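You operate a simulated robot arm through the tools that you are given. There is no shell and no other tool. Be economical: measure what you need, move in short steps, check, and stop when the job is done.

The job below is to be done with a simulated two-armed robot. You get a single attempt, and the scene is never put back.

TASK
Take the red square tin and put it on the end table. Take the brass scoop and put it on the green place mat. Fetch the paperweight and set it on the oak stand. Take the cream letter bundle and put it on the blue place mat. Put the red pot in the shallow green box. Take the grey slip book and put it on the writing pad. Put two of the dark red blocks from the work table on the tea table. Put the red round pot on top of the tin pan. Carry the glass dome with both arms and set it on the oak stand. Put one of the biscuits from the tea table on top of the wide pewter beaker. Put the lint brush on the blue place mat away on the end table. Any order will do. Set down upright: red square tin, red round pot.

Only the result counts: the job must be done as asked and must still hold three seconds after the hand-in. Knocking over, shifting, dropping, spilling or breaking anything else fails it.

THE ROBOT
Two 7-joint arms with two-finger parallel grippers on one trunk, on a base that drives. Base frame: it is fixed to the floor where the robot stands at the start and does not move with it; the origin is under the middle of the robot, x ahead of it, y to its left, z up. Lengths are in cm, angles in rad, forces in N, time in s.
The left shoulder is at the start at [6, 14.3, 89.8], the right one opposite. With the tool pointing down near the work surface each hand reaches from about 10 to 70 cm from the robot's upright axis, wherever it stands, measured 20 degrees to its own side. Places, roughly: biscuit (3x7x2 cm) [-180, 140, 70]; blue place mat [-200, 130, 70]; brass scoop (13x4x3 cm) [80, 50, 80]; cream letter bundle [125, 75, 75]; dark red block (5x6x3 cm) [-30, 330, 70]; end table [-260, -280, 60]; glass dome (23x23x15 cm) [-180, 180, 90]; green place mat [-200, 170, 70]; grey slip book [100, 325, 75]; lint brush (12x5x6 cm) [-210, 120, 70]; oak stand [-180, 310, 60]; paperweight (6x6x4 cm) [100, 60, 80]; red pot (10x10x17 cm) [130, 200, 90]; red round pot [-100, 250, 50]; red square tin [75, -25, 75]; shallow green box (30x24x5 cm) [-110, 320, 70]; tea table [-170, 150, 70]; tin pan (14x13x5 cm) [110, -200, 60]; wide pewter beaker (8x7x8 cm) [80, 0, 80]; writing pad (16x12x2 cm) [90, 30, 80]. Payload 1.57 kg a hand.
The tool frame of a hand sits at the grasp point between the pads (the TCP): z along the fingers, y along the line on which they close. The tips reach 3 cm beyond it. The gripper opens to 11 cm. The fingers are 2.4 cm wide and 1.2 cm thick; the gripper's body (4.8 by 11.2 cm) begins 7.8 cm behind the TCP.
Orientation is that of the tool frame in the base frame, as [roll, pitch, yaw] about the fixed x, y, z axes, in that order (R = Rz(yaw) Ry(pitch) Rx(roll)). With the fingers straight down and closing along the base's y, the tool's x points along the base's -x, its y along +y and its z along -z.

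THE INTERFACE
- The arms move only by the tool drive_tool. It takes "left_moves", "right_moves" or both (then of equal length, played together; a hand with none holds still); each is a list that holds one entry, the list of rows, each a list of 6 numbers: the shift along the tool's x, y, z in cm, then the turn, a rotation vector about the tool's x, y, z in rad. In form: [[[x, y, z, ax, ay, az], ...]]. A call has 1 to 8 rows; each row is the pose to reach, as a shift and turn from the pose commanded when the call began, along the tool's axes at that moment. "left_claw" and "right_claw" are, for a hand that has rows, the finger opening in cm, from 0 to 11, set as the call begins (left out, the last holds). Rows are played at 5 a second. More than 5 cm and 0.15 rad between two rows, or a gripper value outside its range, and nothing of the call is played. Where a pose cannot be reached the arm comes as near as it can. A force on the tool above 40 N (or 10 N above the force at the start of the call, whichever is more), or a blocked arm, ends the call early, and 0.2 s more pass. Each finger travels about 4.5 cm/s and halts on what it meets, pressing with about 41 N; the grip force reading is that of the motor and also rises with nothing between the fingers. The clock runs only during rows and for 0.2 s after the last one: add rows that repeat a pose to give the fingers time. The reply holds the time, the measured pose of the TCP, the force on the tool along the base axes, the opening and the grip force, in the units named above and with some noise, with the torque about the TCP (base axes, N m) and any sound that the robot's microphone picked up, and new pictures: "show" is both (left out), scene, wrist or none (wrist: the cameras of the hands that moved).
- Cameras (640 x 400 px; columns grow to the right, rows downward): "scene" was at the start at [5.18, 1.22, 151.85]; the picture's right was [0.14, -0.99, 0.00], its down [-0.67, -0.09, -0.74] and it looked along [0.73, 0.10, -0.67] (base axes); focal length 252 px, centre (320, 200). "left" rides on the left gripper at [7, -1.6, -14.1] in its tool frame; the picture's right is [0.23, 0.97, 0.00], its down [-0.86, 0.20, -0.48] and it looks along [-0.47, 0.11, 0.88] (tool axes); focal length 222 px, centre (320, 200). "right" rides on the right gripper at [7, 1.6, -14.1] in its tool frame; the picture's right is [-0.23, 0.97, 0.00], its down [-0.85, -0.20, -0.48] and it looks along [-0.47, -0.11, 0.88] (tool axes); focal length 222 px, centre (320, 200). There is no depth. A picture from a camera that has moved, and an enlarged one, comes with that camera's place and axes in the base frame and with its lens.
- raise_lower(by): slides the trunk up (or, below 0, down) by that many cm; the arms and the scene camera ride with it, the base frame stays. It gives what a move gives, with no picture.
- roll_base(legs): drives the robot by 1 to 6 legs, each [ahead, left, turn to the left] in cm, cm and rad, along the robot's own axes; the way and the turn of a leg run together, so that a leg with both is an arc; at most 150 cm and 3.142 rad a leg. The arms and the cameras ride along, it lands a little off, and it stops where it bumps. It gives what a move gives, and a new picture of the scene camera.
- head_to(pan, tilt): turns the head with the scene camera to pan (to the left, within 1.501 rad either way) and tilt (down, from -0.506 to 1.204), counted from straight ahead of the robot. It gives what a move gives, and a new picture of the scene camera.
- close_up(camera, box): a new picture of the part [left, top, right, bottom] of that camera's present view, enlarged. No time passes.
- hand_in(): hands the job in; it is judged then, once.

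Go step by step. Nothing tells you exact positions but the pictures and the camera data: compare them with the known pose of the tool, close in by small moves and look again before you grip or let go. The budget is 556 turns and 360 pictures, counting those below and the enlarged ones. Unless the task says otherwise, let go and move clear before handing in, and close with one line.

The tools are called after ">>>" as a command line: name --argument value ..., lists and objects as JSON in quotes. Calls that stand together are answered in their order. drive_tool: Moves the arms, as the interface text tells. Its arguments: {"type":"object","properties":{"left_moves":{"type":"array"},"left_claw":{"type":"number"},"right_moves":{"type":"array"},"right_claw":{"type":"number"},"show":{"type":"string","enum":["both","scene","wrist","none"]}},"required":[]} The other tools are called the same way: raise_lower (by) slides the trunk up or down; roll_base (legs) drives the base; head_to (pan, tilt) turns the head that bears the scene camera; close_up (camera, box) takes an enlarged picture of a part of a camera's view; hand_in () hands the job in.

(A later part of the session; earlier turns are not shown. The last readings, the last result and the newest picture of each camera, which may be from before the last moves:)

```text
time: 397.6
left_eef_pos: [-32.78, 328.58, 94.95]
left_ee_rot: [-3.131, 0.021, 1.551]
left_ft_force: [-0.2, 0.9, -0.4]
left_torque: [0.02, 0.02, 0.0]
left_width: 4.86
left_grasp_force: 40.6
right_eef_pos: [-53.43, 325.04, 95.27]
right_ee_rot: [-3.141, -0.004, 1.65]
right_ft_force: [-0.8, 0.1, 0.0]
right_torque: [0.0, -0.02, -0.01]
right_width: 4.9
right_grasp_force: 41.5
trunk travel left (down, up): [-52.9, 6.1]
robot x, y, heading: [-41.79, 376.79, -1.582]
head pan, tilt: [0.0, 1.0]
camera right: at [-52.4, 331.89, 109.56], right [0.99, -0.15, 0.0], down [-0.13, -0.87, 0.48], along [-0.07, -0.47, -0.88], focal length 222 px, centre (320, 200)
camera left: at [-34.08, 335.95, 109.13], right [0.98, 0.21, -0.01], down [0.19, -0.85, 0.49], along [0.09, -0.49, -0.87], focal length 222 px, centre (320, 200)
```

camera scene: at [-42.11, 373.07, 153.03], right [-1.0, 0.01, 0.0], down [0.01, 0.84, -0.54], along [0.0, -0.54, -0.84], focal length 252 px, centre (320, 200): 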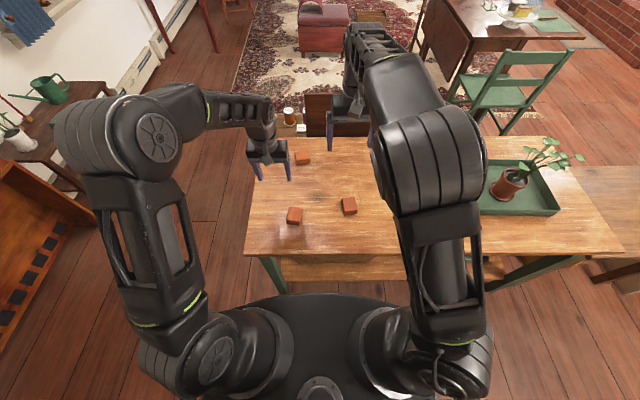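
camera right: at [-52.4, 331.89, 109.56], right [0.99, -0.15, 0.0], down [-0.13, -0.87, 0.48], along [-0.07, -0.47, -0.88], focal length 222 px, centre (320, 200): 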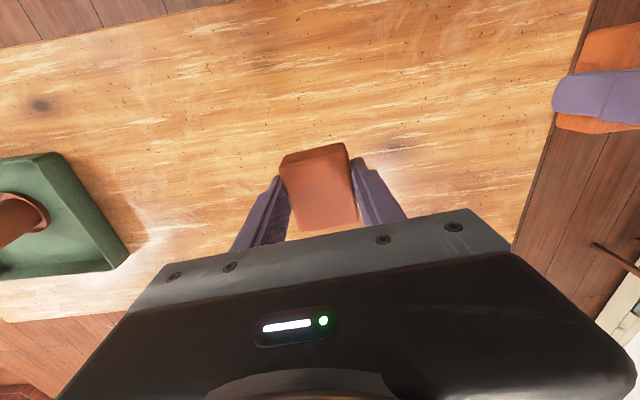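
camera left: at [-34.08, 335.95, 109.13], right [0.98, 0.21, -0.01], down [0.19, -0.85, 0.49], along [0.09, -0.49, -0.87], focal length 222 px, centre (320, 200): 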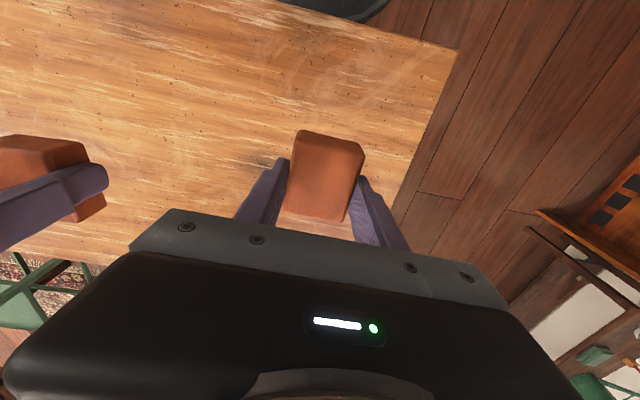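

Both blocks are held. I drive round to the near side of the tea table.

>>> roll_base --legs '[[0, 80, 0], [150, 0, 0], [32, 0, 0], [0, 0, -1.56], [128, 38, 0]]'

>>> head_to --pan 0.0 --tilt 0.8

```text
time: 420.6
left_eef_pos: [-144.28, 151.65, 95.09]
left_ee_rot: [-3.131, 0.021, -0.029]
left_ft_force: [0.7, 0.0, -0.9]
left_torque: [0.0, 0.04, 0.0]
left_width: 4.91
left_grasp_force: 40.9
right_eef_pos: [-147.62, 172.46, 95.25]
right_ee_rot: [3.141, -0.005, 0.069]
right_ft_force: [0.3, -0.2, 0.2]
right_torque: [0.0, -0.02, 0.0]
right_width: 4.9
right_grasp_force: 40.8
trunk travel left (down, up): [-52.9, 6.1]
robot x, y, heading: [-95.59, 160.77, 3.125]
head pan, tilt: [0.0, 1.0]
camera scene: at [-99.81, 160.62, 153.03], right [0.02, 1.0, 0.0], down [0.84, -0.01, -0.54], along [-0.54, 0.01, -0.84], focal length 252 px, centre (320, 200)
```

scene: 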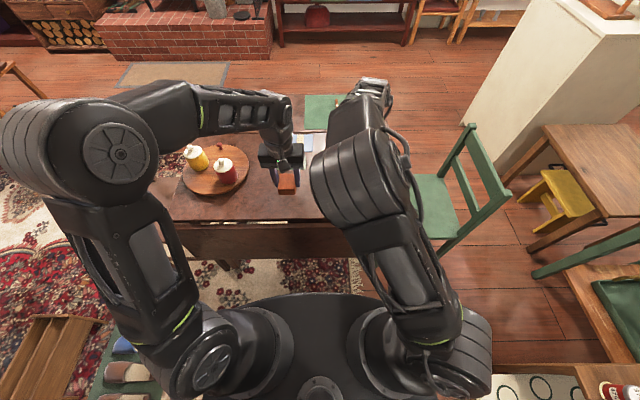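

```text
time: 421.4
left_eef_pos: [-144.16, 151.7, 94.97]
left_ee_rot: [-3.131, 0.021, -0.03]
left_ft_force: [0.6, 0.0, -1.0]
left_torque: [-0.02, -0.02, 0.02]
left_width: 4.86
left_grasp_force: 40.6
right_eef_pos: [-147.63, 172.42, 95.2]
right_ee_rot: [-3.141, -0.004, 0.07]
right_ft_force: [-1.3, -0.4, -0.5]
right_torque: [-0.01, -0.02, 0.03]
right_width: 4.86
right_grasp_force: 41.0
trunk travel left (down, up): [-52.9, 6.1]
robot x, y, heading: [-95.82, 160.76, 3.128]
head pan, tilt: [0.0, 0.799]
camera scene: at [-100.88, 160.65, 154.53], right [0.02, 1.0, 0.0], down [0.72, -0.01, -0.7], along [-0.7, 0.01, -0.72], focal length 252 px, centre (320, 200)
```

scene: 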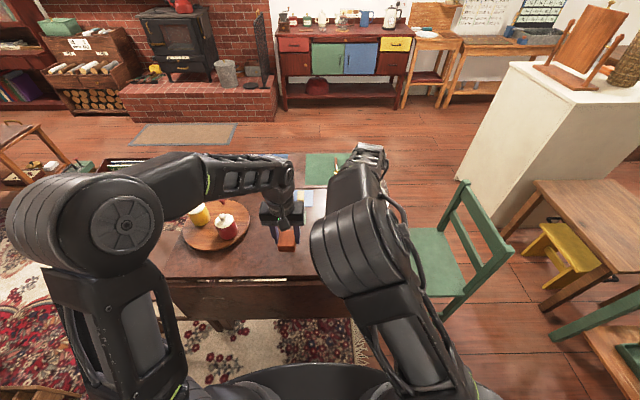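

Near edge of the tea table is at x ≈ −142; free space is around y 133–165. I shift so both blocks hang over it.

>>> roll_base --legs '[[6, 15, 0.012]]'

>>> drive_tool --left_moves '[[[0, 0, 4, 0, 0, 0], [0, 0, 8, 0, 0, 0], [0, 0, 12, 0, 0, 0], [0, 0, 12, 0, 0, 0]]]' --right_moves '[[[0, 0, 4, 0, 0, 0], [0, 0, 8, 0, 0, 0], [0, 0, 12, 0, 0, 0], [0, 0, 12, 0, 0, 0]]]' --show "both"

```text
time: 422.8
left_eef_pos: [-150.15, 136.56, 94.98]
left_ee_rot: [-3.131, 0.022, -0.018]
left_ft_force: [0.1, -1.0, -1.0]
left_torque: [0.04, -0.01, -0.01]
left_width: 4.92
left_grasp_force: 40.8
right_eef_pos: [-153.81, 157.29, 95.13]
right_ee_rot: [3.142, -0.006, 0.079]
right_ft_force: [-0.3, 0.6, 0.1]
right_torque: [0.05, -0.04, 0.03]
right_width: 4.85
right_grasp_force: 41.5
trunk travel left (down, up): [-52.9, 6.1]
robot x, y, heading: [-102.16, 145.65, 3.137]
head pan, tilt: [0.0, 0.799]
camera scene: at [-107.07, 145.82, 154.54], right [0.01, 1.0, 0.0], down [0.72, 0.0, -0.7], along [-0.7, 0.01, -0.72], focal length 252 px, centre (320, 200)
```

scene: 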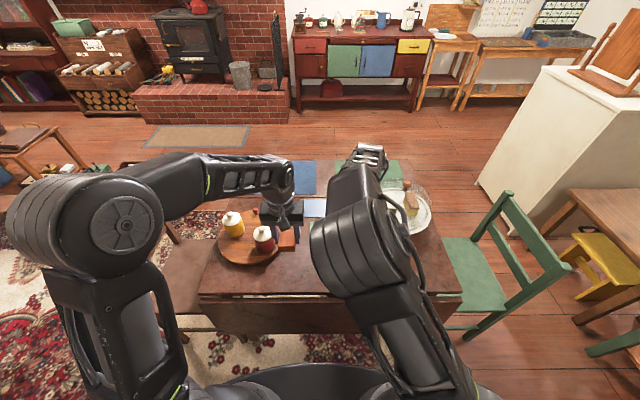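

```text
time: 423.8
left_eef_pos: [-150.46, 136.73, 83.15]
left_ee_rot: [-3.13, 0.023, -0.019]
left_ft_force: [-0.1, -0.4, -0.5]
left_torque: [0.0, 0.02, 0.0]
left_width: 4.88
left_grasp_force: 41.4
right_eef_pos: [-153.8, 157.12, 82.82]
right_ee_rot: [3.142, -0.004, 0.078]
right_ft_force: [-0.4, -0.3, -0.7]
right_torque: [0.0, -0.03, 0.03]
right_width: 4.87
right_grasp_force: 41.2
trunk travel left (down, up): [-52.9, 6.1]
robot x, y, heading: [-101.77, 145.81, 3.134]
head pan, tilt: [0.0, 0.799]
camera scene: at [-106.95, 145.96, 154.55], right [0.01, 1.0, 0.0], down [0.72, 0.0, -0.7], along [-0.7, 0.0, -0.72], focal length 252 px, centre (320, 200)
camera right: at [-146.82, 155.92, 97.14], right [-0.15, -0.99, 0.0], down [-0.87, 0.13, 0.48], along [-0.47, 0.07, -0.88], focal length 222 px, centre (320, 200)
camera left: at [-143.12, 138.08, 97.23], right [0.21, -0.98, -0.01], down [-0.85, -0.19, 0.49], along [-0.49, -0.09, -0.87], focal length 222 px, centre (320, 200)
```

scene: 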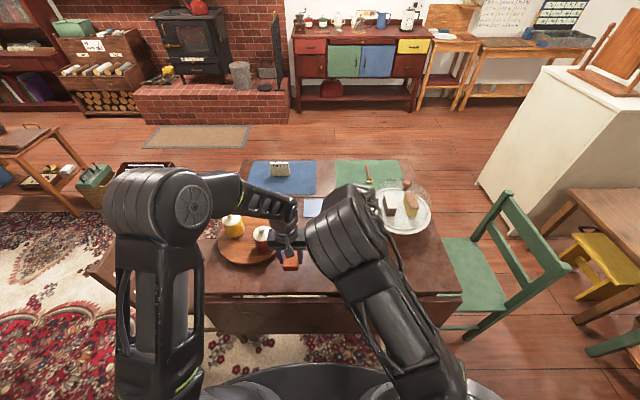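
right: 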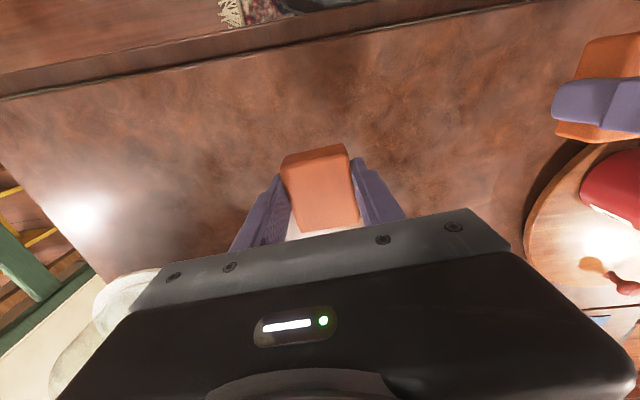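
left: 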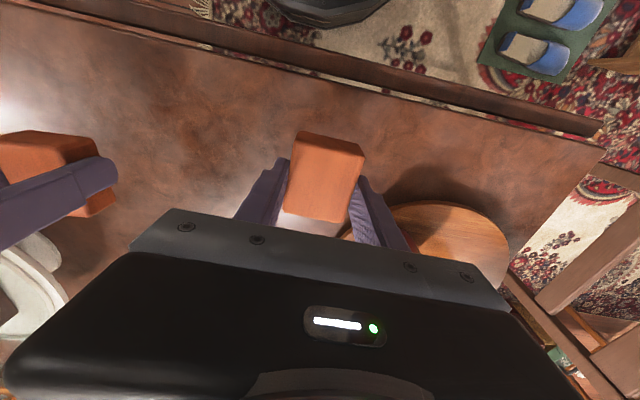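

Both spots are clear. Lower the blocks to the table.

>>> drive_tool --left_moves '[[[0.5, 0, 3, 0, 0, 0], [1, 0, 6, 0, 0, 0], [1, 0, 7, 0, 0, 0], [1, 0, 7.5, 0, 0, 0], [1, 0, 8, 0, 0, 0], [1, 0, 8.4, 0, 0, 0]]]' --right_moves '[[[0, 0, 3, 0, 0, 0], [0, 0, 6, 0, 0, 0], [0, 0, 7, 0, 0, 0], [0, 0, 7.5, 0, 0, 0], [0, 0, 8, 0, 0, 0], [0, 0, 8.4, 0, 0, 0]]]' --show "none"

```text
time: 425.2
left_eef_pos: [-149.58, 136.79, 75.08]
left_ee_rot: [-3.131, 0.03, -0.018]
left_ft_force: [6.7, -1.5, 20.3]
left_torque: [-0.34, -0.14, 0.09]
left_width: 4.87
left_grasp_force: 41.6
right_eef_pos: [-153.57, 157.25, 75.18]
right_ee_rot: [3.141, 0.0, 0.081]
right_ft_force: [4.1, 0.5, 15.4]
right_torque: [0.07, -0.45, 0.02]
right_width: 4.87
right_grasp_force: 40.8
trunk travel left (down, up): [-52.9, 6.1]
robot x, y, heading: [-101.73, 145.71, 3.14]
head pan, tilt: [0.0, 0.799]
stopped in row 6 (left hand): the force on the tool passed its limit (the readings are from after the stop); the commanded pose is now the measured one
```

Both touch the table. Release and rise.

>>> drive_tool --left_moves '[[[0, 0, -0.2, 0, 0, 0], [0, 0, -0.2, 0, 0, 0], [0, 0, -0.2, 0, 0, 0]]]' --right_moves '[[[0, 0, -0.2, 0, 0, 0], [0, 0, -0.2, 0, 0, 0], [0, 0, -0.2, 0, 0, 0]]]' --left_claw 6.8 --right_claw 6.8 --show "none"

>>> drive_tool --left_moves '[[[0, 0, -4, 0, 0, 0], [0, 0, -9, 0, 0, 0], [0, 0, -14, 0, 0, 0], [0, 0, -19, 0, 0, 0], [0, 0, -24, 0, 0, 0], [4, 0, -26, 0, 0, 0], [8, 0, -26, 0, 0, 0]]]' --right_moves '[[[0, 0, -4, 0, 0, 0], [0, 0, -9, 0, 0, 0], [0, 0, -14, 0, 0, 0], [0, 0, -19, 0, 0, 0], [0, 0, -24, 0, 0, 0], [4, 0, -26, 0, 0, 0], [8, 0, -26, 0, 0, 0]]]' --show "both"

```text
time: 426.0
left_eef_pos: [-149.57, 137.02, 75.03]
left_ee_rot: [-3.131, 0.028, -0.019]
left_ft_force: [9.1, 13.7, 16.3]
left_torque: [-0.24, -0.44, 0.51]
left_width: 5.51
left_grasp_force: 0.1
right_eef_pos: [-153.58, 157.27, 75.16]
right_ee_rot: [3.14, 0.0, 0.078]
right_ft_force: [0.5, -0.4, 0.3]
right_torque: [0.01, -0.04, -0.04]
right_width: 6.83
right_grasp_force: 0.0
trunk travel left (down, up): [-52.9, 6.1]
robot x, y, heading: [-101.95, 145.86, 3.133]
head pan, tilt: [0.0, 0.799]
```

```text
time: 427.6
left_eef_pos: [-140.74, 136.23, 100.48]
left_ee_rot: [-3.133, 0.027, -0.016]
left_ft_force: [-0.7, 0.1, 0.1]
left_torque: [-0.03, 0.04, 0.0]
left_width: 6.8
left_grasp_force: 0.0
right_eef_pos: [-145.89, 157.98, 101.12]
right_ee_rot: [-3.141, -0.004, 0.078]
right_ft_force: [0.1, 1.0, -0.6]
right_torque: [-0.01, 0.04, 0.01]
right_width: 6.81
right_grasp_force: 0.1
trunk travel left (down, up): [-52.9, 6.1]
robot x, y, heading: [-101.79, 146.03, 3.133]
head pan, tilt: [0.0, 0.799]
camera scene: at [-106.87, 145.98, 154.54], right [0.01, 1.0, 0.0], down [0.72, 0.0, -0.7], along [-0.7, 0.0, -0.72], focal length 252 px, centre (320, 200)
camera right: at [-138.94, 156.8, 115.5], right [-0.15, -0.99, 0.0], down [-0.87, 0.13, 0.48], along [-0.47, 0.07, -0.88], focal length 222 px, centre (320, 200)
camera left: at [-133.36, 137.59, 114.48], right [0.21, -0.98, -0.02], down [-0.85, -0.19, 0.5], along [-0.49, -0.09, -0.87], focal length 222 px, centre (320, 200)
```

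scene: 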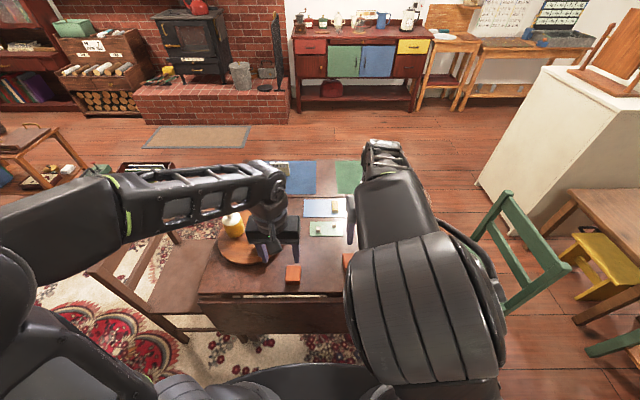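
right: 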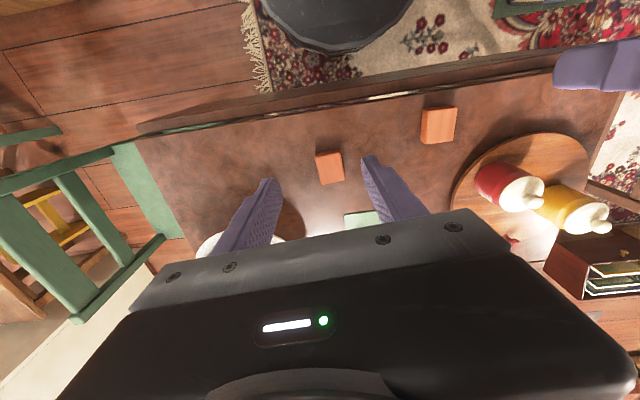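
left: 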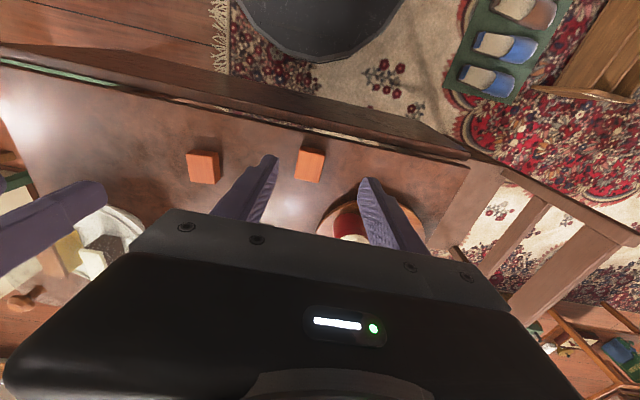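

Two blocks are on the tea table. Now I shift to face the glass dome and study it.

>>> roll_base --legs '[[-8, -34, 0]]'

>>> close_up --camera "scene" --box '[220, 120, 440, 290]'

```text
time: 429.9
left_eef_pos: [-132.73, 170.05, 100.43]
left_ee_rot: [-3.131, 0.026, -0.022]
left_ft_force: [0.1, 0.6, -0.4]
left_torque: [-0.03, -0.02, -0.02]
left_width: 6.78
left_grasp_force: 0.1
right_eef_pos: [-137.63, 191.76, 101.14]
right_ee_rot: [3.14, -0.003, 0.075]
right_ft_force: [0.2, 0.1, 0.3]
right_torque: [-0.05, -0.04, -0.01]
right_width: 6.81
right_grasp_force: 0.1
trunk travel left (down, up): [-52.9, 6.1]
robot x, y, heading: [-94.06, 179.54, 3.131]
head pan, tilt: [0.0, 0.799]
camera scene: at [-98.74, 179.76, 154.54], right [0.01, 1.0, 0.0], down [0.72, -0.01, -0.7], along [-0.7, 0.01, -0.72], focal length 252 px, centre (320, 200)
```

scene: 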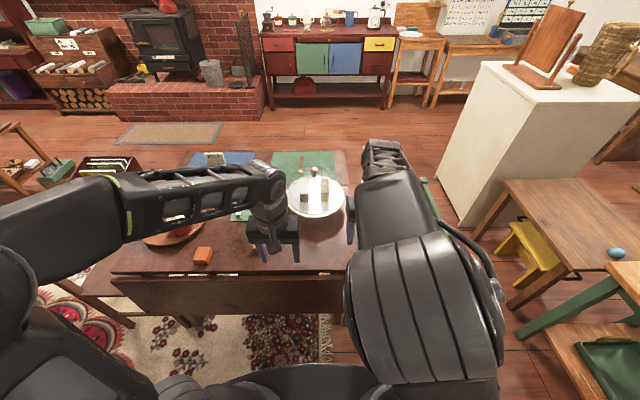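

```text
2.35 times, centred on (330, 205) of scene
camera zoom: at [-98.74, 179.76, 154.54], right [0.01, 1.0, 0.0], down [0.72, -0.01, -0.7], along [-0.7, 0.01, -0.72], focal length 592 px, centre (296, 188)
```

zoom: 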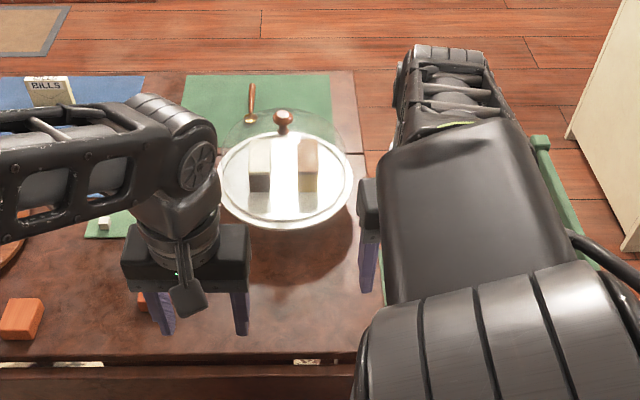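

The dome sits on a cake plate with a round knob at about (−172.5, 178.8). I bring the right hand near the knob to see how it can be held and how heavy it is.

>>> roll_base --legs '[[12.5, 13, 0.01]]'

>>> drive_tool --right_moves '[[[-2, 0, -4, 0, 0, 0], [-5, 0, -7, 0, 0, 0], [-9, 0, -8, 0, 0, 0], [-13, 0, -8, 0, 0, 0], [-17, 0, -8, 0, 0, 0], [-17, 0, -8, 0, 0, 0]]]' --right_claw 6 --show "both"

```text
time: 431.4
left_eef_pos: [-145.38, 156.7, 100.33]
left_ee_rot: [-3.129, 0.025, -0.012]
left_ft_force: [0.2, -0.4, -0.3]
left_torque: [0.05, -0.01, 0.0]
left_width: 6.81
left_grasp_force: 0.1
right_eef_pos: [-150.66, 178.41, 101.17]
right_ee_rot: [-3.141, -0.007, 0.086]
right_ft_force: [-0.2, 0.4, -0.1]
right_torque: [0.02, -0.06, 0.02]
right_width: 6.81
right_grasp_force: 0.1
trunk travel left (down, up): [-52.9, 6.1]
robot x, y, heading: [-106.3, 166.95, 3.14]
head pan, tilt: [0.0, 0.799]
camera scene: at [-111.57, 166.59, 154.54], right [0.0, 1.0, 0.0], down [0.72, 0.0, -0.7], along [-0.7, 0.0, -0.72], focal length 252 px, centre (320, 200)
```

scene: 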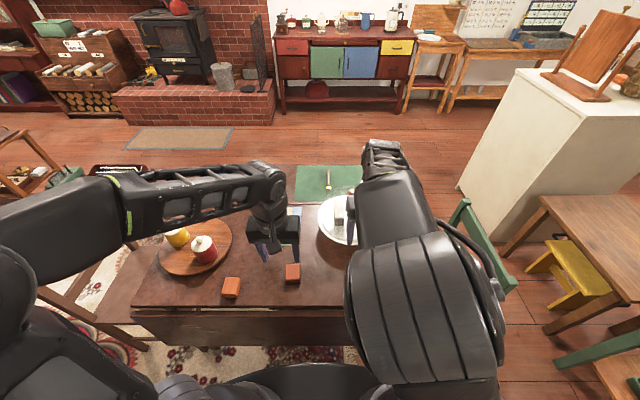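

```text
time: 432.8
left_eef_pos: [-145.39, 156.69, 100.25]
left_ee_rot: [-3.132, 0.026, -0.011]
left_ft_force: [-0.7, -0.4, -0.2]
left_torque: [0.02, -0.02, -0.02]
left_width: 6.8
left_grasp_force: 0.1
right_eef_pos: [-163.41, 177.08, 105.92]
right_ee_rot: [-3.141, 0.001, 0.086]
right_ft_force: [-0.1, -0.1, 0.0]
right_torque: [0.02, 0.01, 0.02]
right_width: 6.02
right_grasp_force: 0.1
right hand out of reach, approached as far as the arm can: row 4, 5, 6
trunk travel left (down, up): [-52.9, 6.1]
robot x, y, heading: [-106.55, 166.54, 3.145]
head pan, tilt: [0.0, 0.799]
camera scene: at [-111.43, 166.64, 154.54], right [0.0, 1.0, 0.0], down [0.72, 0.0, -0.7], along [-0.7, 0.0, -0.72], focal length 252 px, centre (320, 200)
camera right: at [-156.39, 175.98, 120.19], right [-0.14, -0.99, 0.0], down [-0.87, 0.13, 0.48], along [-0.47, 0.07, -0.88], focal length 222 px, centre (320, 200)
```

scene: 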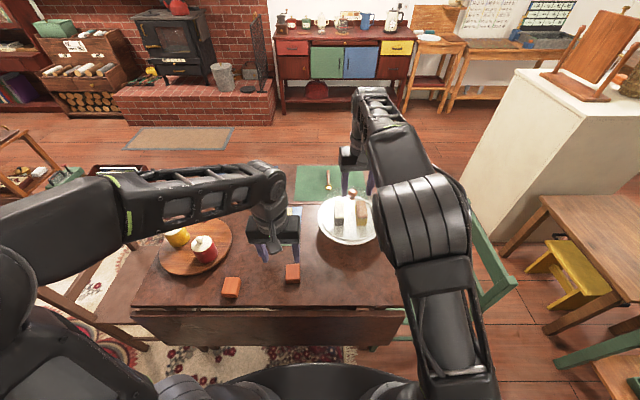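
right: 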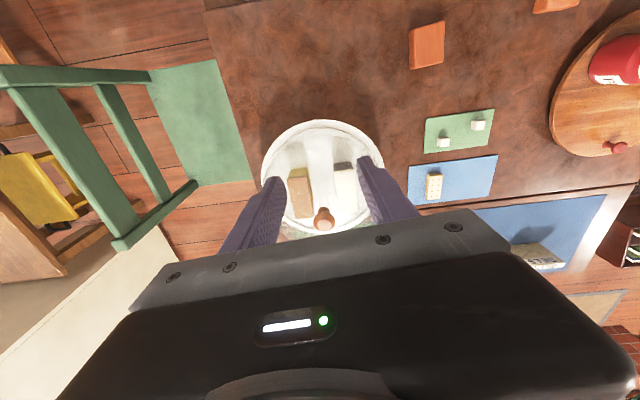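

Knob is at about (−175, 178, 91), 2.8 cm wide. I raise the trunk for reach and tilt the right hand slightly forward.

>>> raise_lower --by 6

>>> drive_tool --right_moves '[[[0, 0, 0, 0, -0.12, 0], [0, 0, 0, 0, -0.24, 0], [-3, 0.5, 0, 0, -0.35, 0], [-5, 1, 2, 0, -0.35, 0], [-8, 1, 5, 0, -0.35, 0], [-8, 1, 5, 0, -0.35, 0]]]' --show "wrist"

```text
time: 433.8
left_eef_pos: [-145.3, 156.82, 106.35]
left_ee_rot: [-3.131, 0.027, -0.009]
left_ft_force: [0.3, -0.1, 0.4]
left_torque: [-0.03, -0.03, 0.0]
left_width: 6.76
left_grasp_force: 0.1
right_eef_pos: [-163.62, 177.17, 111.96]
right_ee_rot: [3.141, -0.002, 0.085]
right_ft_force: [0.3, 0.1, -0.2]
right_torque: [0.01, -0.02, -0.02]
right_width: 5.99
right_grasp_force: 0.1
trunk travel left (down, up): [-58.9, 0.1]
robot x, y, heading: [-106.26, 166.43, 3.145]
head pan, tilt: [0.0, 0.799]
```

```text
time: 435.2
left_eef_pos: [-145.29, 156.8, 106.37]
left_ee_rot: [-3.133, 0.026, -0.011]
left_ft_force: [-0.4, 0.3, -0.2]
left_torque: [0.04, 0.02, 0.04]
left_width: 6.8
left_grasp_force: 0.0
right_eef_pos: [-171.23, 175.47, 107.03]
right_ee_rot: [3.141, 0.351, 0.085]
right_ft_force: [-0.5, -0.2, -0.5]
right_torque: [0.01, 0.01, 0.01]
right_width: 6.02
right_grasp_force: 0.0
trunk travel left (down, up): [-58.9, 0.1]
robot x, y, heading: [-106.46, 166.66, 3.142]
head pan, tilt: [0.0, 0.799]
camera right: at [-159.77, 174.78, 118.1], right [-0.13, -0.99, 0.08], down [-0.65, 0.14, 0.74], along [-0.75, 0.05, -0.66], focal length 222 px, centre (320, 200)
```

right: 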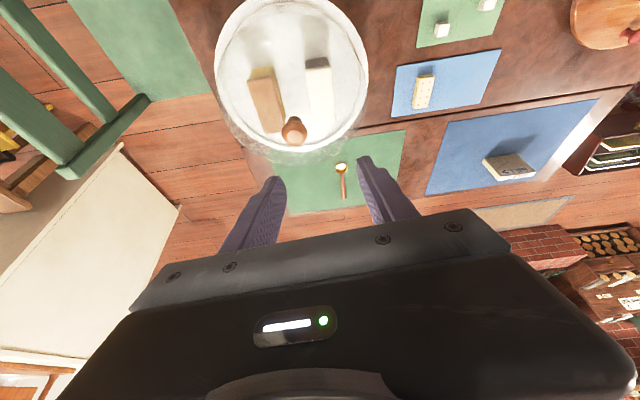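

Knob confirmed at (−175.5, 178.3, 91). Bring the fingertips around it.

>>> drive_tool --right_moves '[[[0.4, -1.5, 3, 0, 0, 0], [0.7, -3.1, 6, 0, 0, 0], [1, -3.1, 9, 0, 0, 0], [1.2, -3.1, 11, 0, 0, 0], [1.2, -3.1, 11, 0, 0, 0]]]' --show "none"

>>> close_up --camera "right" --box '[200, 60, 440, 240]'

```text
time: 436.4
left_eef_pos: [-145.17, 156.79, 106.35]
left_ee_rot: [-3.131, 0.026, -0.011]
left_ft_force: [0.2, -0.7, 0.1]
left_torque: [-0.01, 0.04, -0.03]
left_width: 6.79
left_grasp_force: 0.1
right_eef_pos: [-173.88, 178.4, 96.47]
right_ee_rot: [3.14, 0.351, 0.086]
right_ft_force: [-0.1, 0.0, 0.0]
right_torque: [0.01, 0.01, 0.03]
right_width: 6.01
right_grasp_force: 0.1
trunk travel left (down, up): [-58.9, 0.1]
robot x, y, heading: [-106.01, 166.77, 3.14]
head pan, tilt: [0.0, 0.799]
```

```text
2.22 times, centred on (320, 150) of right
camera zoom: at [-162.43, 177.65, 107.39], right [-0.13, -0.99, 0.08], down [-0.65, 0.14, 0.74], along [-0.75, 0.04, -0.66], focal length 494 px, centre (320, 311)
```

zoom: 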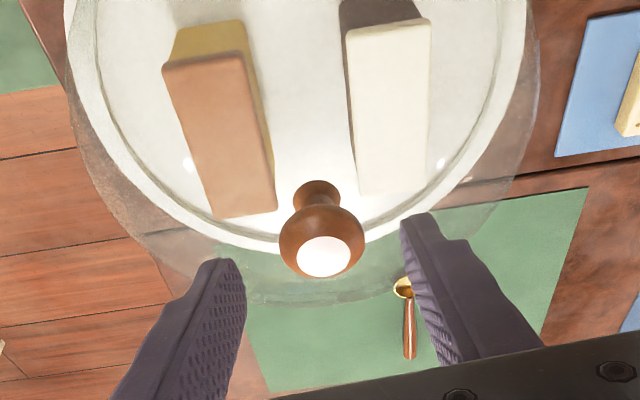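

Aligned. Advance 3.8 cm and close on the knob.

>>> drive_tool --right_moves '[[[-0.1, 0, 1.5, 0, 0, 0], [-0.3, 0, 3, 0, 0, 0], [-0.3, 0, 3.8, 0, 0, 0], [-0.3, 0, 3.8, 0, 0, 0]]]' --show "none"

>>> drive_tool --right_moves '[[[0, 0, 0, 0, 0, 0], [0, 0, 0, 0, 0, 0], [0, 0, 0, 0, 0, 0], [0, 0, 0, 0, 0, 0]]]' --right_claw 0 --show "none"

>>> close_up --camera "right" --box '[200, 60, 440, 240]'

```text
time: 437.4
left_eef_pos: [-145.26, 156.82, 106.3]
left_ee_rot: [-3.131, 0.026, -0.01]
left_ft_force: [-1.2, -0.2, 1.1]
left_torque: [0.0, 0.03, -0.03]
left_width: 6.8
left_grasp_force: 0.1
right_eef_pos: [-173.83, 177.37, 93.24]
right_ee_rot: [3.141, 0.351, 0.087]
right_ft_force: [-0.1, 0.0, -1.0]
right_torque: [0.0, 0.01, -0.03]
right_width: 6.03
right_grasp_force: 0.0
right hand out of reach, approached as far as the arm can: row 1, 2, 3, 4
trunk travel left (down, up): [-58.9, 0.1]
robot x, y, heading: [-106.44, 166.8, 3.142]
head pan, tilt: [0.0, 0.799]
```

```text
time: 438.4
left_eef_pos: [-145.33, 156.83, 106.31]
left_ee_rot: [-3.131, 0.026, -0.012]
left_ft_force: [-0.8, 1.0, 0.3]
left_torque: [-0.02, 0.02, 0.02]
left_width: 6.76
left_grasp_force: 0.1
right_eef_pos: [-173.76, 177.36, 93.3]
right_ee_rot: [3.141, 0.353, 0.085]
right_ft_force: [0.6, 2.8, 0.6]
right_torque: [0.0, -0.03, 0.01]
right_width: 3.32
right_grasp_force: 35.4
trunk travel left (down, up): [-58.9, 0.1]
robot x, y, heading: [-106.12, 166.34, 3.14]
head pan, tilt: [0.0, 0.799]
```

```text
2.22 times, centred on (320, 150) of right
camera zoom: at [-162.3, 176.72, 104.28], right [-0.13, -0.99, 0.08], down [-0.65, 0.14, 0.74], along [-0.75, 0.05, -0.66], focal length 494 px, centre (320, 311)
```

zoom: 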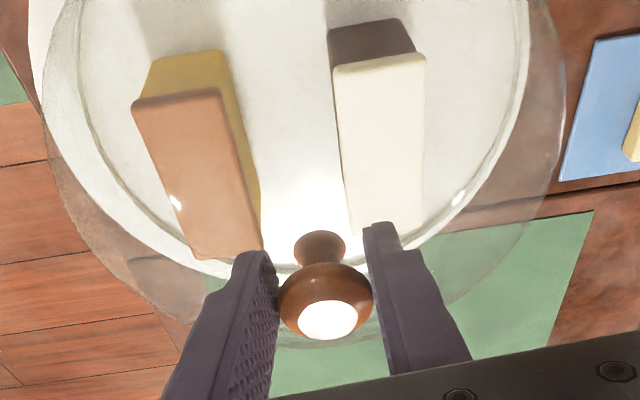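

The knob (3.3 cm) is gripped. Test lift by 1 cm and read the weight.

>>> drive_tool --right_moves '[[[-0.1, 0, -0.3, 0, 0, 0], [-0.34, 0, -0.94, 0, 0, 0], [-0.34, 0, -0.94, 0, 0, 0], [-0.34, 0, -0.94, 0, 0, 0]]]' --show "none"

>>> close_up --camera "scene" --box '[270, 130, 430, 260]'

```text
time: 439.4
left_eef_pos: [-145.33, 156.84, 106.33]
left_ee_rot: [-3.132, 0.027, -0.01]
left_ft_force: [0.1, 0.1, 0.4]
left_torque: [0.01, -0.02, -0.02]
left_width: 6.8
left_grasp_force: 0.1
right_eef_pos: [-173.88, 177.69, 94.2]
right_ee_rot: [-3.141, 0.353, 0.084]
right_ft_force: [-0.2, -0.4, -6.7]
right_torque: [0.01, -0.09, 0.0]
right_width: 3.31
right_grasp_force: 41.1
trunk travel left (down, up): [-58.9, 0.1]
robot x, y, heading: [-106.44, 166.89, 3.141]
head pan, tilt: [0.0, 0.799]
```

```text
3.08 times, centred on (350, 195) of scene
camera zoom: at [-111.54, 166.71, 160.54], right [0.0, 1.0, 0.0], down [0.72, 0.0, -0.7], along [-0.7, 0.0, -0.72], focal length 774 px, centre (228, 215)
```

zoom: 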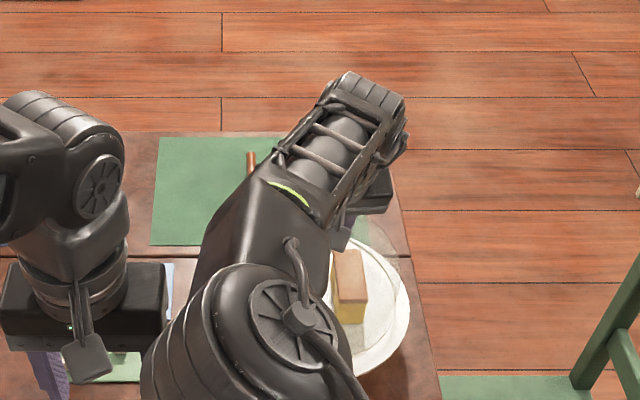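

The dome weighs only about 0.7 kg, but you asked for both arms. I set it back down, keep the right hand on the knob, and bring the left hand (turned outward) to the dome's side so both carry it.

>>> drive_tool --right_moves '[[[0.15, 0, 0.4, 0, 0, 0], [0.3, 0, 0.85, 0, 0, 0], [0.3, 0, 0.85, 0, 0, 0]]]' --left_moves '[[[2, 3, 0, 0, 0, 0.12], [4, 5, 0, 0, 0, 0.24], [4, 5, 0, 0, 0, 0.36]]]' --left_claw 4 --show "none"

>>> drive_tool --left_moves '[[[0, 0, 0, 0, 0, 0.15], [0, 0, 0, 0, 0, 0.3], [0, 0, 0, 0, 0, 0.45], [0, 0, 0, 0, 0, 0.6], [0, 0, 0, 0, 0, 0.75], [0, 0, 0, 0, 0, 0.9], [0, 0, 0, 0, 0, 1.05], [0, 0, 0, 0, 0, 1.2]]]' --show "scene"

```text
time: 440.2
left_eef_pos: [-141.43, 151.63, 106.08]
left_ee_rot: [-3.141, 0.028, -0.373]
left_ft_force: [-0.3, -0.5, -0.2]
left_torque: [-0.01, 0.04, -0.01]
left_width: 3.98
left_grasp_force: 0.0
right_eef_pos: [-173.92, 177.6, 93.29]
right_ee_rot: [-3.139, 0.352, 0.086]
right_ft_force: [-0.3, -0.8, -6.6]
right_torque: [0.01, -0.07, 0.01]
right_width: 3.34
right_grasp_force: 41.1
trunk travel left (down, up): [-58.9, 0.1]
robot x, y, heading: [-106.23, 166.8, 3.137]
head pan, tilt: [0.0, 0.799]
```

```text
time: 442.0
left_eef_pos: [-141.31, 151.64, 106.24]
left_ee_rot: [3.117, 0.011, -1.574]
left_ft_force: [-0.1, -0.1, 0.3]
left_torque: [-0.02, -0.01, 0.01]
left_width: 4.0
left_grasp_force: 0.1
right_eef_pos: [-173.89, 177.57, 93.41]
right_ee_rot: [-3.14, 0.353, 0.084]
right_ft_force: [-0.3, -0.9, -7.3]
right_torque: [0.07, -0.06, 0.0]
right_width: 3.32
right_grasp_force: 40.9
trunk travel left (down, up): [-58.9, 0.1]
robot x, y, heading: [-106.43, 166.78, 3.142]
head pan, tilt: [0.0, 0.799]
camera scene: at [-111.54, 166.7, 160.54], right [0.0, 1.0, 0.0], down [0.72, 0.0, -0.7], along [-0.7, 0.0, -0.72], focal length 252 px, centre (320, 200)
```

scene: 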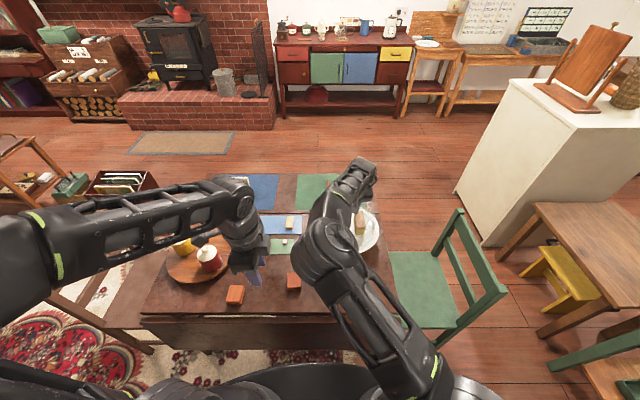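

The dome still hangs a hair; I lower it 0.3 to rest and bring the left hand alongside.

>>> drive_tool --left_moves '[[[-0.5, 4.7, 0, 0, 0, 0], [-1, 9.4, 0, 0, 0, 0], [-1.5, 14, 0, 0, 0, 0], [-2, 18.7, 0, 0, 0, 0], [-2.5, 23.3, 0, 0, 0, 0], [-3, 28, 0, 0, 0, 0], [-3, 32, 0, 0, 0, 0], [-3, 32, 3, 0, 0, 0]]]' --right_moves '[[[0.05, 0, 0.15, 0, 0, 0], [0.1, 0, 0.3, 0, 0, 0], [0.1, 0, 0.3, 0, 0, 0], [0.1, 0, 0.3, 0, 0, 0], [0.1, 0, 0.3, 0, 0, 0], [0.1, 0, 0.3, 0, 0, 0], [0.1, 0, 0.3, 0, 0, 0], [0.1, 0, 0.3, 0, 0, 0]]]' --show "wrist"

```text
time: 443.8
left_eef_pos: [-173.07, 155.15, 104.25]
left_ee_rot: [3.112, 0.011, -1.573]
left_ft_force: [0.4, 0.9, 0.7]
left_torque: [-0.06, 0.01, 0.01]
left_width: 4.0
left_grasp_force: 0.1
left hand out of reach, approached as far as the arm can: row 7
right_eef_pos: [-173.77, 177.51, 93.1]
right_ee_rot: [3.141, 0.355, 0.087]
right_ft_force: [-2.3, 0.2, 9.7]
right_torque: [-0.21, -0.17, 0.42]
right_width: 3.33
right_grasp_force: 41.0
trunk travel left (down, up): [-58.9, 0.1]
robot x, y, heading: [-106.2, 166.43, -3.145]
head pan, tilt: [0.0, 0.799]
camera right: at [-162.18, 176.74, 104.21], right [-0.13, -0.99, 0.08], down [-0.65, 0.14, 0.75], along [-0.75, 0.04, -0.66], focal length 222 px, centre (320, 200)
camera left: at [-171.12, 147.89, 118.33], right [-0.97, -0.22, 0.03], down [-0.18, 0.85, 0.49], along [-0.13, 0.48, -0.87], focal length 222 px, centre (320, 200)
```

right: 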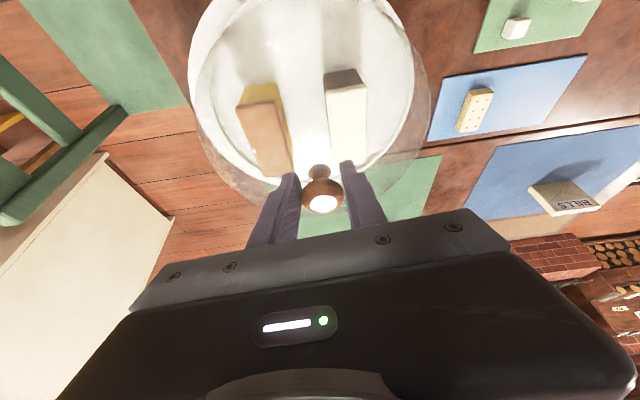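
left: 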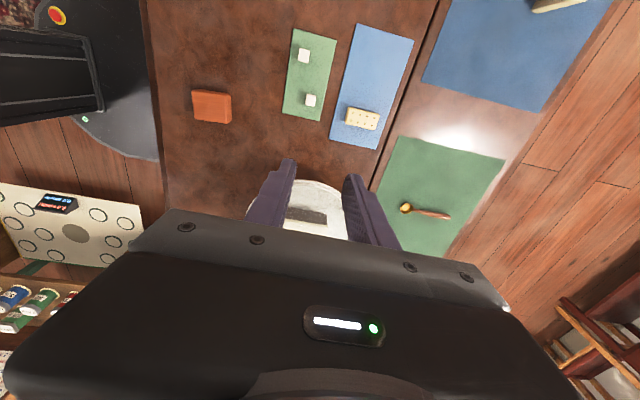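

Left hand is beside the dome. Lower it to mid-wall height and look.

>>> drive_tool --left_moves '[[[0, 0, 4.5, 0, 0, 0], [0, 0, 9, 0, 0, 0], [0, 0, 13, 0, 0, 0], [0, 0, 17, 0, 0, 0], [0, 0, 17, 0, 0, 0]]]' --show "wrist"

```text
time: 445.0
left_eef_pos: [-173.51, 155.2, 86.91]
left_ee_rot: [3.118, 0.012, -1.57]
left_ft_force: [-1.0, 0.2, -0.3]
left_torque: [-0.01, 0.02, 0.03]
left_width: 3.99
left_grasp_force: 0.1
right_eef_pos: [-173.68, 177.51, 93.16]
right_ee_rot: [-3.14, 0.354, 0.085]
right_ft_force: [0.4, -1.8, 12.3]
right_torque: [-0.28, 0.31, 0.13]
right_width: 3.35
right_grasp_force: 40.9
trunk travel left (down, up): [-58.9, 0.1]
robot x, y, heading: [-106.19, 166.65, 3.144]
head pan, tilt: [0.0, 0.799]
camera left: at [-171.51, 148.04, 101.06], right [-0.97, -0.23, 0.02], down [-0.19, 0.85, 0.49], along [-0.13, 0.48, -0.87], focal length 222 px, centre (320, 200)
```

left: 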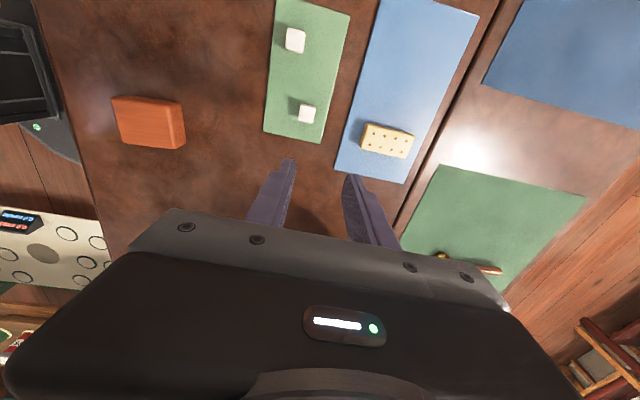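

Now move the left hand toward the dome wall until it touches lightly.

>>> drive_tool --left_moves '[[[-3, 0, 0, 0, 0, 0], [-6, 0, 0, 0, 0, 0], [-7.5, 0, 0, 0, 0, 0], [-8.2, 0, 0, 0, 0, 0], [-8.2, 0, 0, 0, 0, 0]]]' --show "none"

>>> close_up --camera "right" --box '[180, 0, 520, 230]'

```text
time: 446.2
left_eef_pos: [-173.6, 163.11, 86.99]
left_ee_rot: [3.117, 0.008, -1.571]
left_ft_force: [0.2, -0.3, 0.6]
left_torque: [0.01, -0.04, -0.03]
left_width: 4.0
left_grasp_force: 0.1
right_eef_pos: [-173.76, 177.43, 93.23]
right_ee_rot: [-3.139, 0.355, 0.086]
right_ft_force: [0.4, -2.5, 12.5]
right_torque: [-0.12, 0.08, 0.16]
right_width: 3.33
right_grasp_force: 41.9
trunk travel left (down, up): [-58.9, 0.1]
robot x, y, heading: [-106.14, 166.58, 3.141]
head pan, tilt: [0.0, 0.799]
```

```text
1.74 times, centred on (350, 115) of right
camera zoom: at [-162.19, 176.68, 104.21], right [-0.13, -0.99, 0.08], down [-0.65, 0.14, 0.75], along [-0.75, 0.05, -0.66], focal length 386 px, centre (268, 348)
```

zoom: 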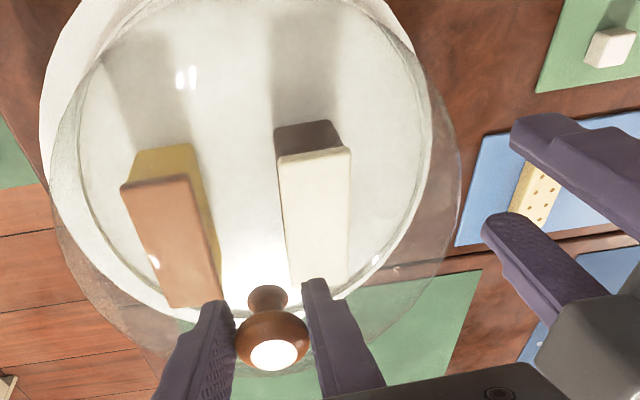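

The fingers are about 1.4 cm from the glass. Close in by small steps.

>>> drive_tool --left_moves '[[[-0.4, 0, 0, 0, 0, 0], [-0.8, 0, 0, 0, 0, 0], [-1.1, 0, 0, 0, 0, 0], [-1.4, 0, 0, 0, 0, 0], [-1.4, 0, 0, 0, 0, 0]]]' --show "none"

```text
time: 447.4
left_eef_pos: [-173.83, 164.55, 87.23]
left_ee_rot: [3.115, 0.013, -1.569]
left_ft_force: [1.1, 1.1, -0.8]
left_torque: [-0.01, 0.01, -0.02]
left_width: 4.0
left_grasp_force: 0.0
right_eef_pos: [-173.67, 177.51, 93.27]
right_ee_rot: [-3.14, 0.355, 0.085]
right_ft_force: [0.1, -3.0, 11.0]
right_torque: [-0.15, 0.08, 0.19]
right_width: 3.34
right_grasp_force: 40.7
trunk travel left (down, up): [-58.9, 0.1]
robot x, y, heading: [-106.75, 166.62, 3.141]
head pan, tilt: [0.0, 0.799]
```

>>> drive_tool --left_moves '[[[-0.2, 0, 0, 0, 0, 0], [-0.4, 0, 0, 0, 0, 0], [-0.6, 0, 0, 0, 0, 0], [-0.8, 0, 0, 0, 0, 0], [-0.8, 0, 0, 0, 0, 0]]]' --show "none"

>>> close_up --camera "right" --box '[180, 0, 520, 230]'

```text
time: 448.6
left_eef_pos: [-173.75, 165.1, 87.11]
left_ee_rot: [3.116, 0.009, -1.569]
left_ft_force: [-1.7, -13.1, 0.1]
left_torque: [-0.14, -0.02, 0.26]
left_width: 4.09
left_grasp_force: 0.7
right_eef_pos: [-173.78, 177.66, 93.16]
right_ee_rot: [-3.135, 0.355, 0.082]
right_ft_force: [2.4, 6.0, 13.2]
right_torque: [-0.22, 0.43, 0.17]
right_width: 3.33
right_grasp_force: 41.0
trunk travel left (down, up): [-58.9, 0.1]
robot x, y, heading: [-106.42, 166.88, 3.144]
head pan, tilt: [0.0, 0.799]
```

```text
1.74 times, centred on (350, 115) of right
camera zoom: at [-162.19, 176.77, 104.2], right [-0.13, -0.99, 0.07], down [-0.65, 0.14, 0.75], along [-0.75, 0.05, -0.66], focal length 386 px, centre (268, 348)
```

zoom: 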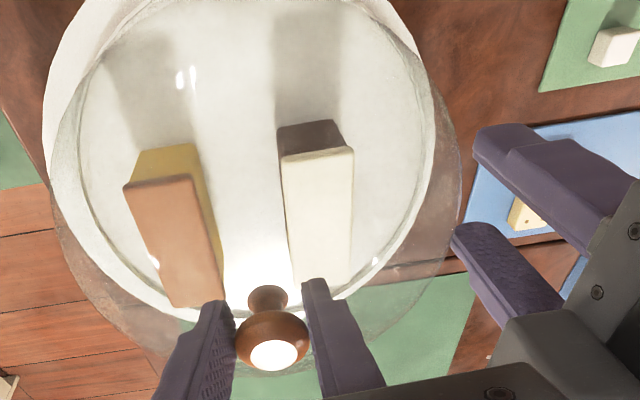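

Both hands now hold the dome (left pressing ≈13 N). Lift both together, 4 cm first.

>>> drive_tool --left_moves '[[[0, 0, -0.5, 0, 0, 0], [0, 0, -1, 0, 0, 0], [0, 0, -2, 0, 0, 0], [0, 0, -3, 0, 0, 0], [0, 0, -4, 0, 0, 0], [0, 0, -4, 0, 0, 0]]]' --right_moves '[[[-0.17, 0, -0.47, 0, 0, 0], [-0.35, 0, -0.94, 0, 0, 0], [-0.7, 0, -1.88, 0, 0, 0], [-1.04, 0, -2.8, 0, 0, 0], [-1.39, 0, -3.75, 0, 0, 0], [-1.39, 0, -3.75, 0, 0, 0]]]' --show "none"

>>> close_up --camera "right" --box '[180, 0, 520, 230]'

```text
time: 450.0
left_eef_pos: [-173.81, 165.22, 91.09]
left_ee_rot: [3.114, 0.01, -1.571]
left_ft_force: [-5.6, -16.4, -2.3]
left_torque: [0.11, 0.18, 0.44]
left_width: 4.46
left_grasp_force: 2.7
right_eef_pos: [-174.01, 177.63, 96.86]
right_ee_rot: [-3.14, 0.35, 0.084]
right_ft_force: [5.0, 17.2, -4.9]
right_torque: [0.63, -0.57, 0.24]
right_width: 3.32
right_grasp_force: 41.1
trunk travel left (down, up): [-58.9, 0.1]
robot x, y, heading: [-106.45, 166.87, 3.138]
head pan, tilt: [0.0, 0.799]
```

```text
1.74 times, centred on (350, 115) of right
camera zoom: at [-162.57, 176.79, 107.96], right [-0.13, -0.99, 0.08], down [-0.66, 0.14, 0.74], along [-0.74, 0.05, -0.67], focal length 386 px, centre (268, 348)
```

zoom: 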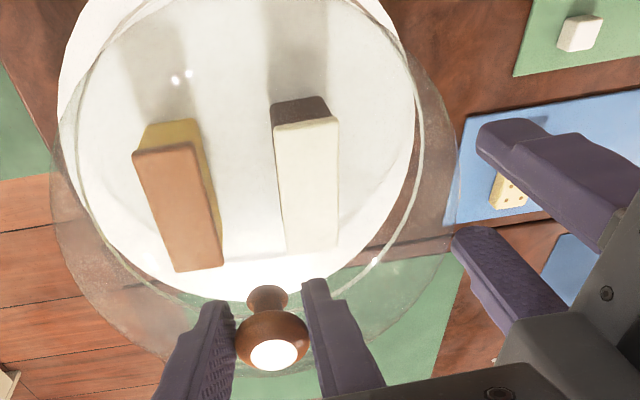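

Both arms carry it. I ease the side pressure slightly and lift 6 cm more.

>>> drive_tool --left_moves '[[[0.2, 0, -1, 0, 0, 0], [0.3, 0, -2, 0, 0, 0], [0.3, 0, -3, 0, 0, 0], [0.3, 0, -4, 0, 0, 0], [0.3, 0, -5, 0, 0, 0], [0.3, 0, -6, 0, 0, 0], [0.3, 0, -6, 0, 0, 0]]]' --right_moves '[[[-0.35, 0, -0.94, 0, 0, 0], [-0.7, 0, -1.88, 0, 0, 0], [-1.04, 0, -2.82, 0, 0, 0], [-1.39, 0, -3.76, 0, 0, 0], [-1.74, 0, -4.7, 0, 0, 0], [-2.09, 0, -5.63, 0, 0, 0], [-2.09, 0, -5.63, 0, 0, 0]]]' --show "both"

```text
time: 451.6
left_eef_pos: [-173.71, 165.13, 96.97]
left_ee_rot: [3.117, 0.012, -1.573]
left_ft_force: [-0.3, -0.4, 0.6]
left_torque: [-0.01, -0.01, 0.0]
left_width: 4.03
left_grasp_force: 0.2
right_eef_pos: [-174.15, 177.45, 103.0]
right_ee_rot: [3.141, 0.351, 0.085]
right_ft_force: [-0.2, 0.9, -7.5]
right_torque: [0.11, -0.12, 0.01]
right_width: 3.32
right_grasp_force: 41.2
trunk travel left (down, up): [-58.9, 0.1]
robot x, y, heading: [-106.29, 166.62, 3.146]
head pan, tilt: [0.0, 0.799]
camera scene: at [-111.58, 166.71, 160.53], right [0.0, 1.0, 0.0], down [0.72, 0.0, -0.7], along [-0.7, 0.0, -0.72], focal length 252 px, centre (320, 200)
camera right: at [-162.66, 176.79, 114.1], right [-0.13, -0.99, 0.08], down [-0.65, 0.15, 0.74], along [-0.75, 0.04, -0.66], focal length 222 px, centre (320, 200)
camera left: at [-171.71, 157.88, 111.16], right [-0.97, -0.23, 0.02], down [-0.19, 0.85, 0.49], along [-0.13, 0.48, -0.87], focal length 222 px, centre (320, 200)
```

scene: 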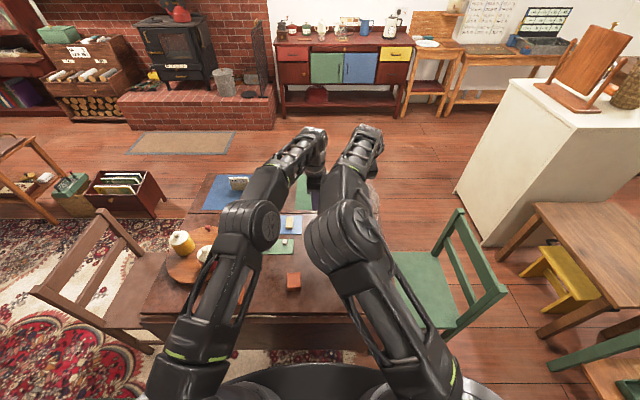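
right: 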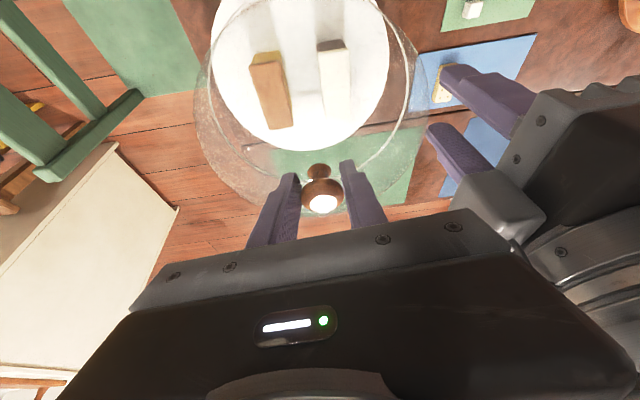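
left: 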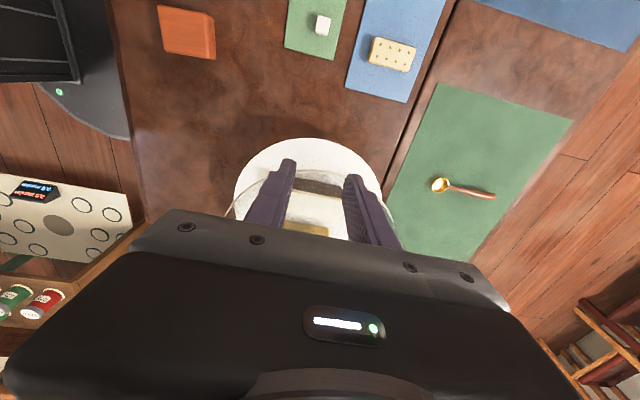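

Left contact was lost by the easing; press it lightly back on.

>>> drive_tool --left_moves '[[[-0.15, 0, 0, 0, 0, 0], [-0.3, 0, 0, 0, 0, 0], [-0.4, 0, 0, 0, 0, 0], [-0.4, 0, 0, 0, 0, 0]]]' --show "none"

```text
time: 452.6
left_eef_pos: [-173.68, 165.33, 97.06]
left_ee_rot: [3.117, 0.011, -1.569]
left_ft_force: [-0.3, -6.2, -2.1]
left_torque: [0.07, -0.09, 0.16]
left_width: 4.06
left_grasp_force: 0.8
right_eef_pos: [-174.15, 177.82, 103.18]
right_ee_rot: [-3.14, 0.352, 0.084]
right_ft_force: [0.1, 5.5, -5.6]
right_torque: [0.15, -0.06, -0.03]
right_width: 3.37
right_grasp_force: 40.8
trunk travel left (down, up): [-58.9, 0.1]
robot x, y, heading: [-106.25, 166.79, 3.139]
head pan, tilt: [0.0, 0.799]
```

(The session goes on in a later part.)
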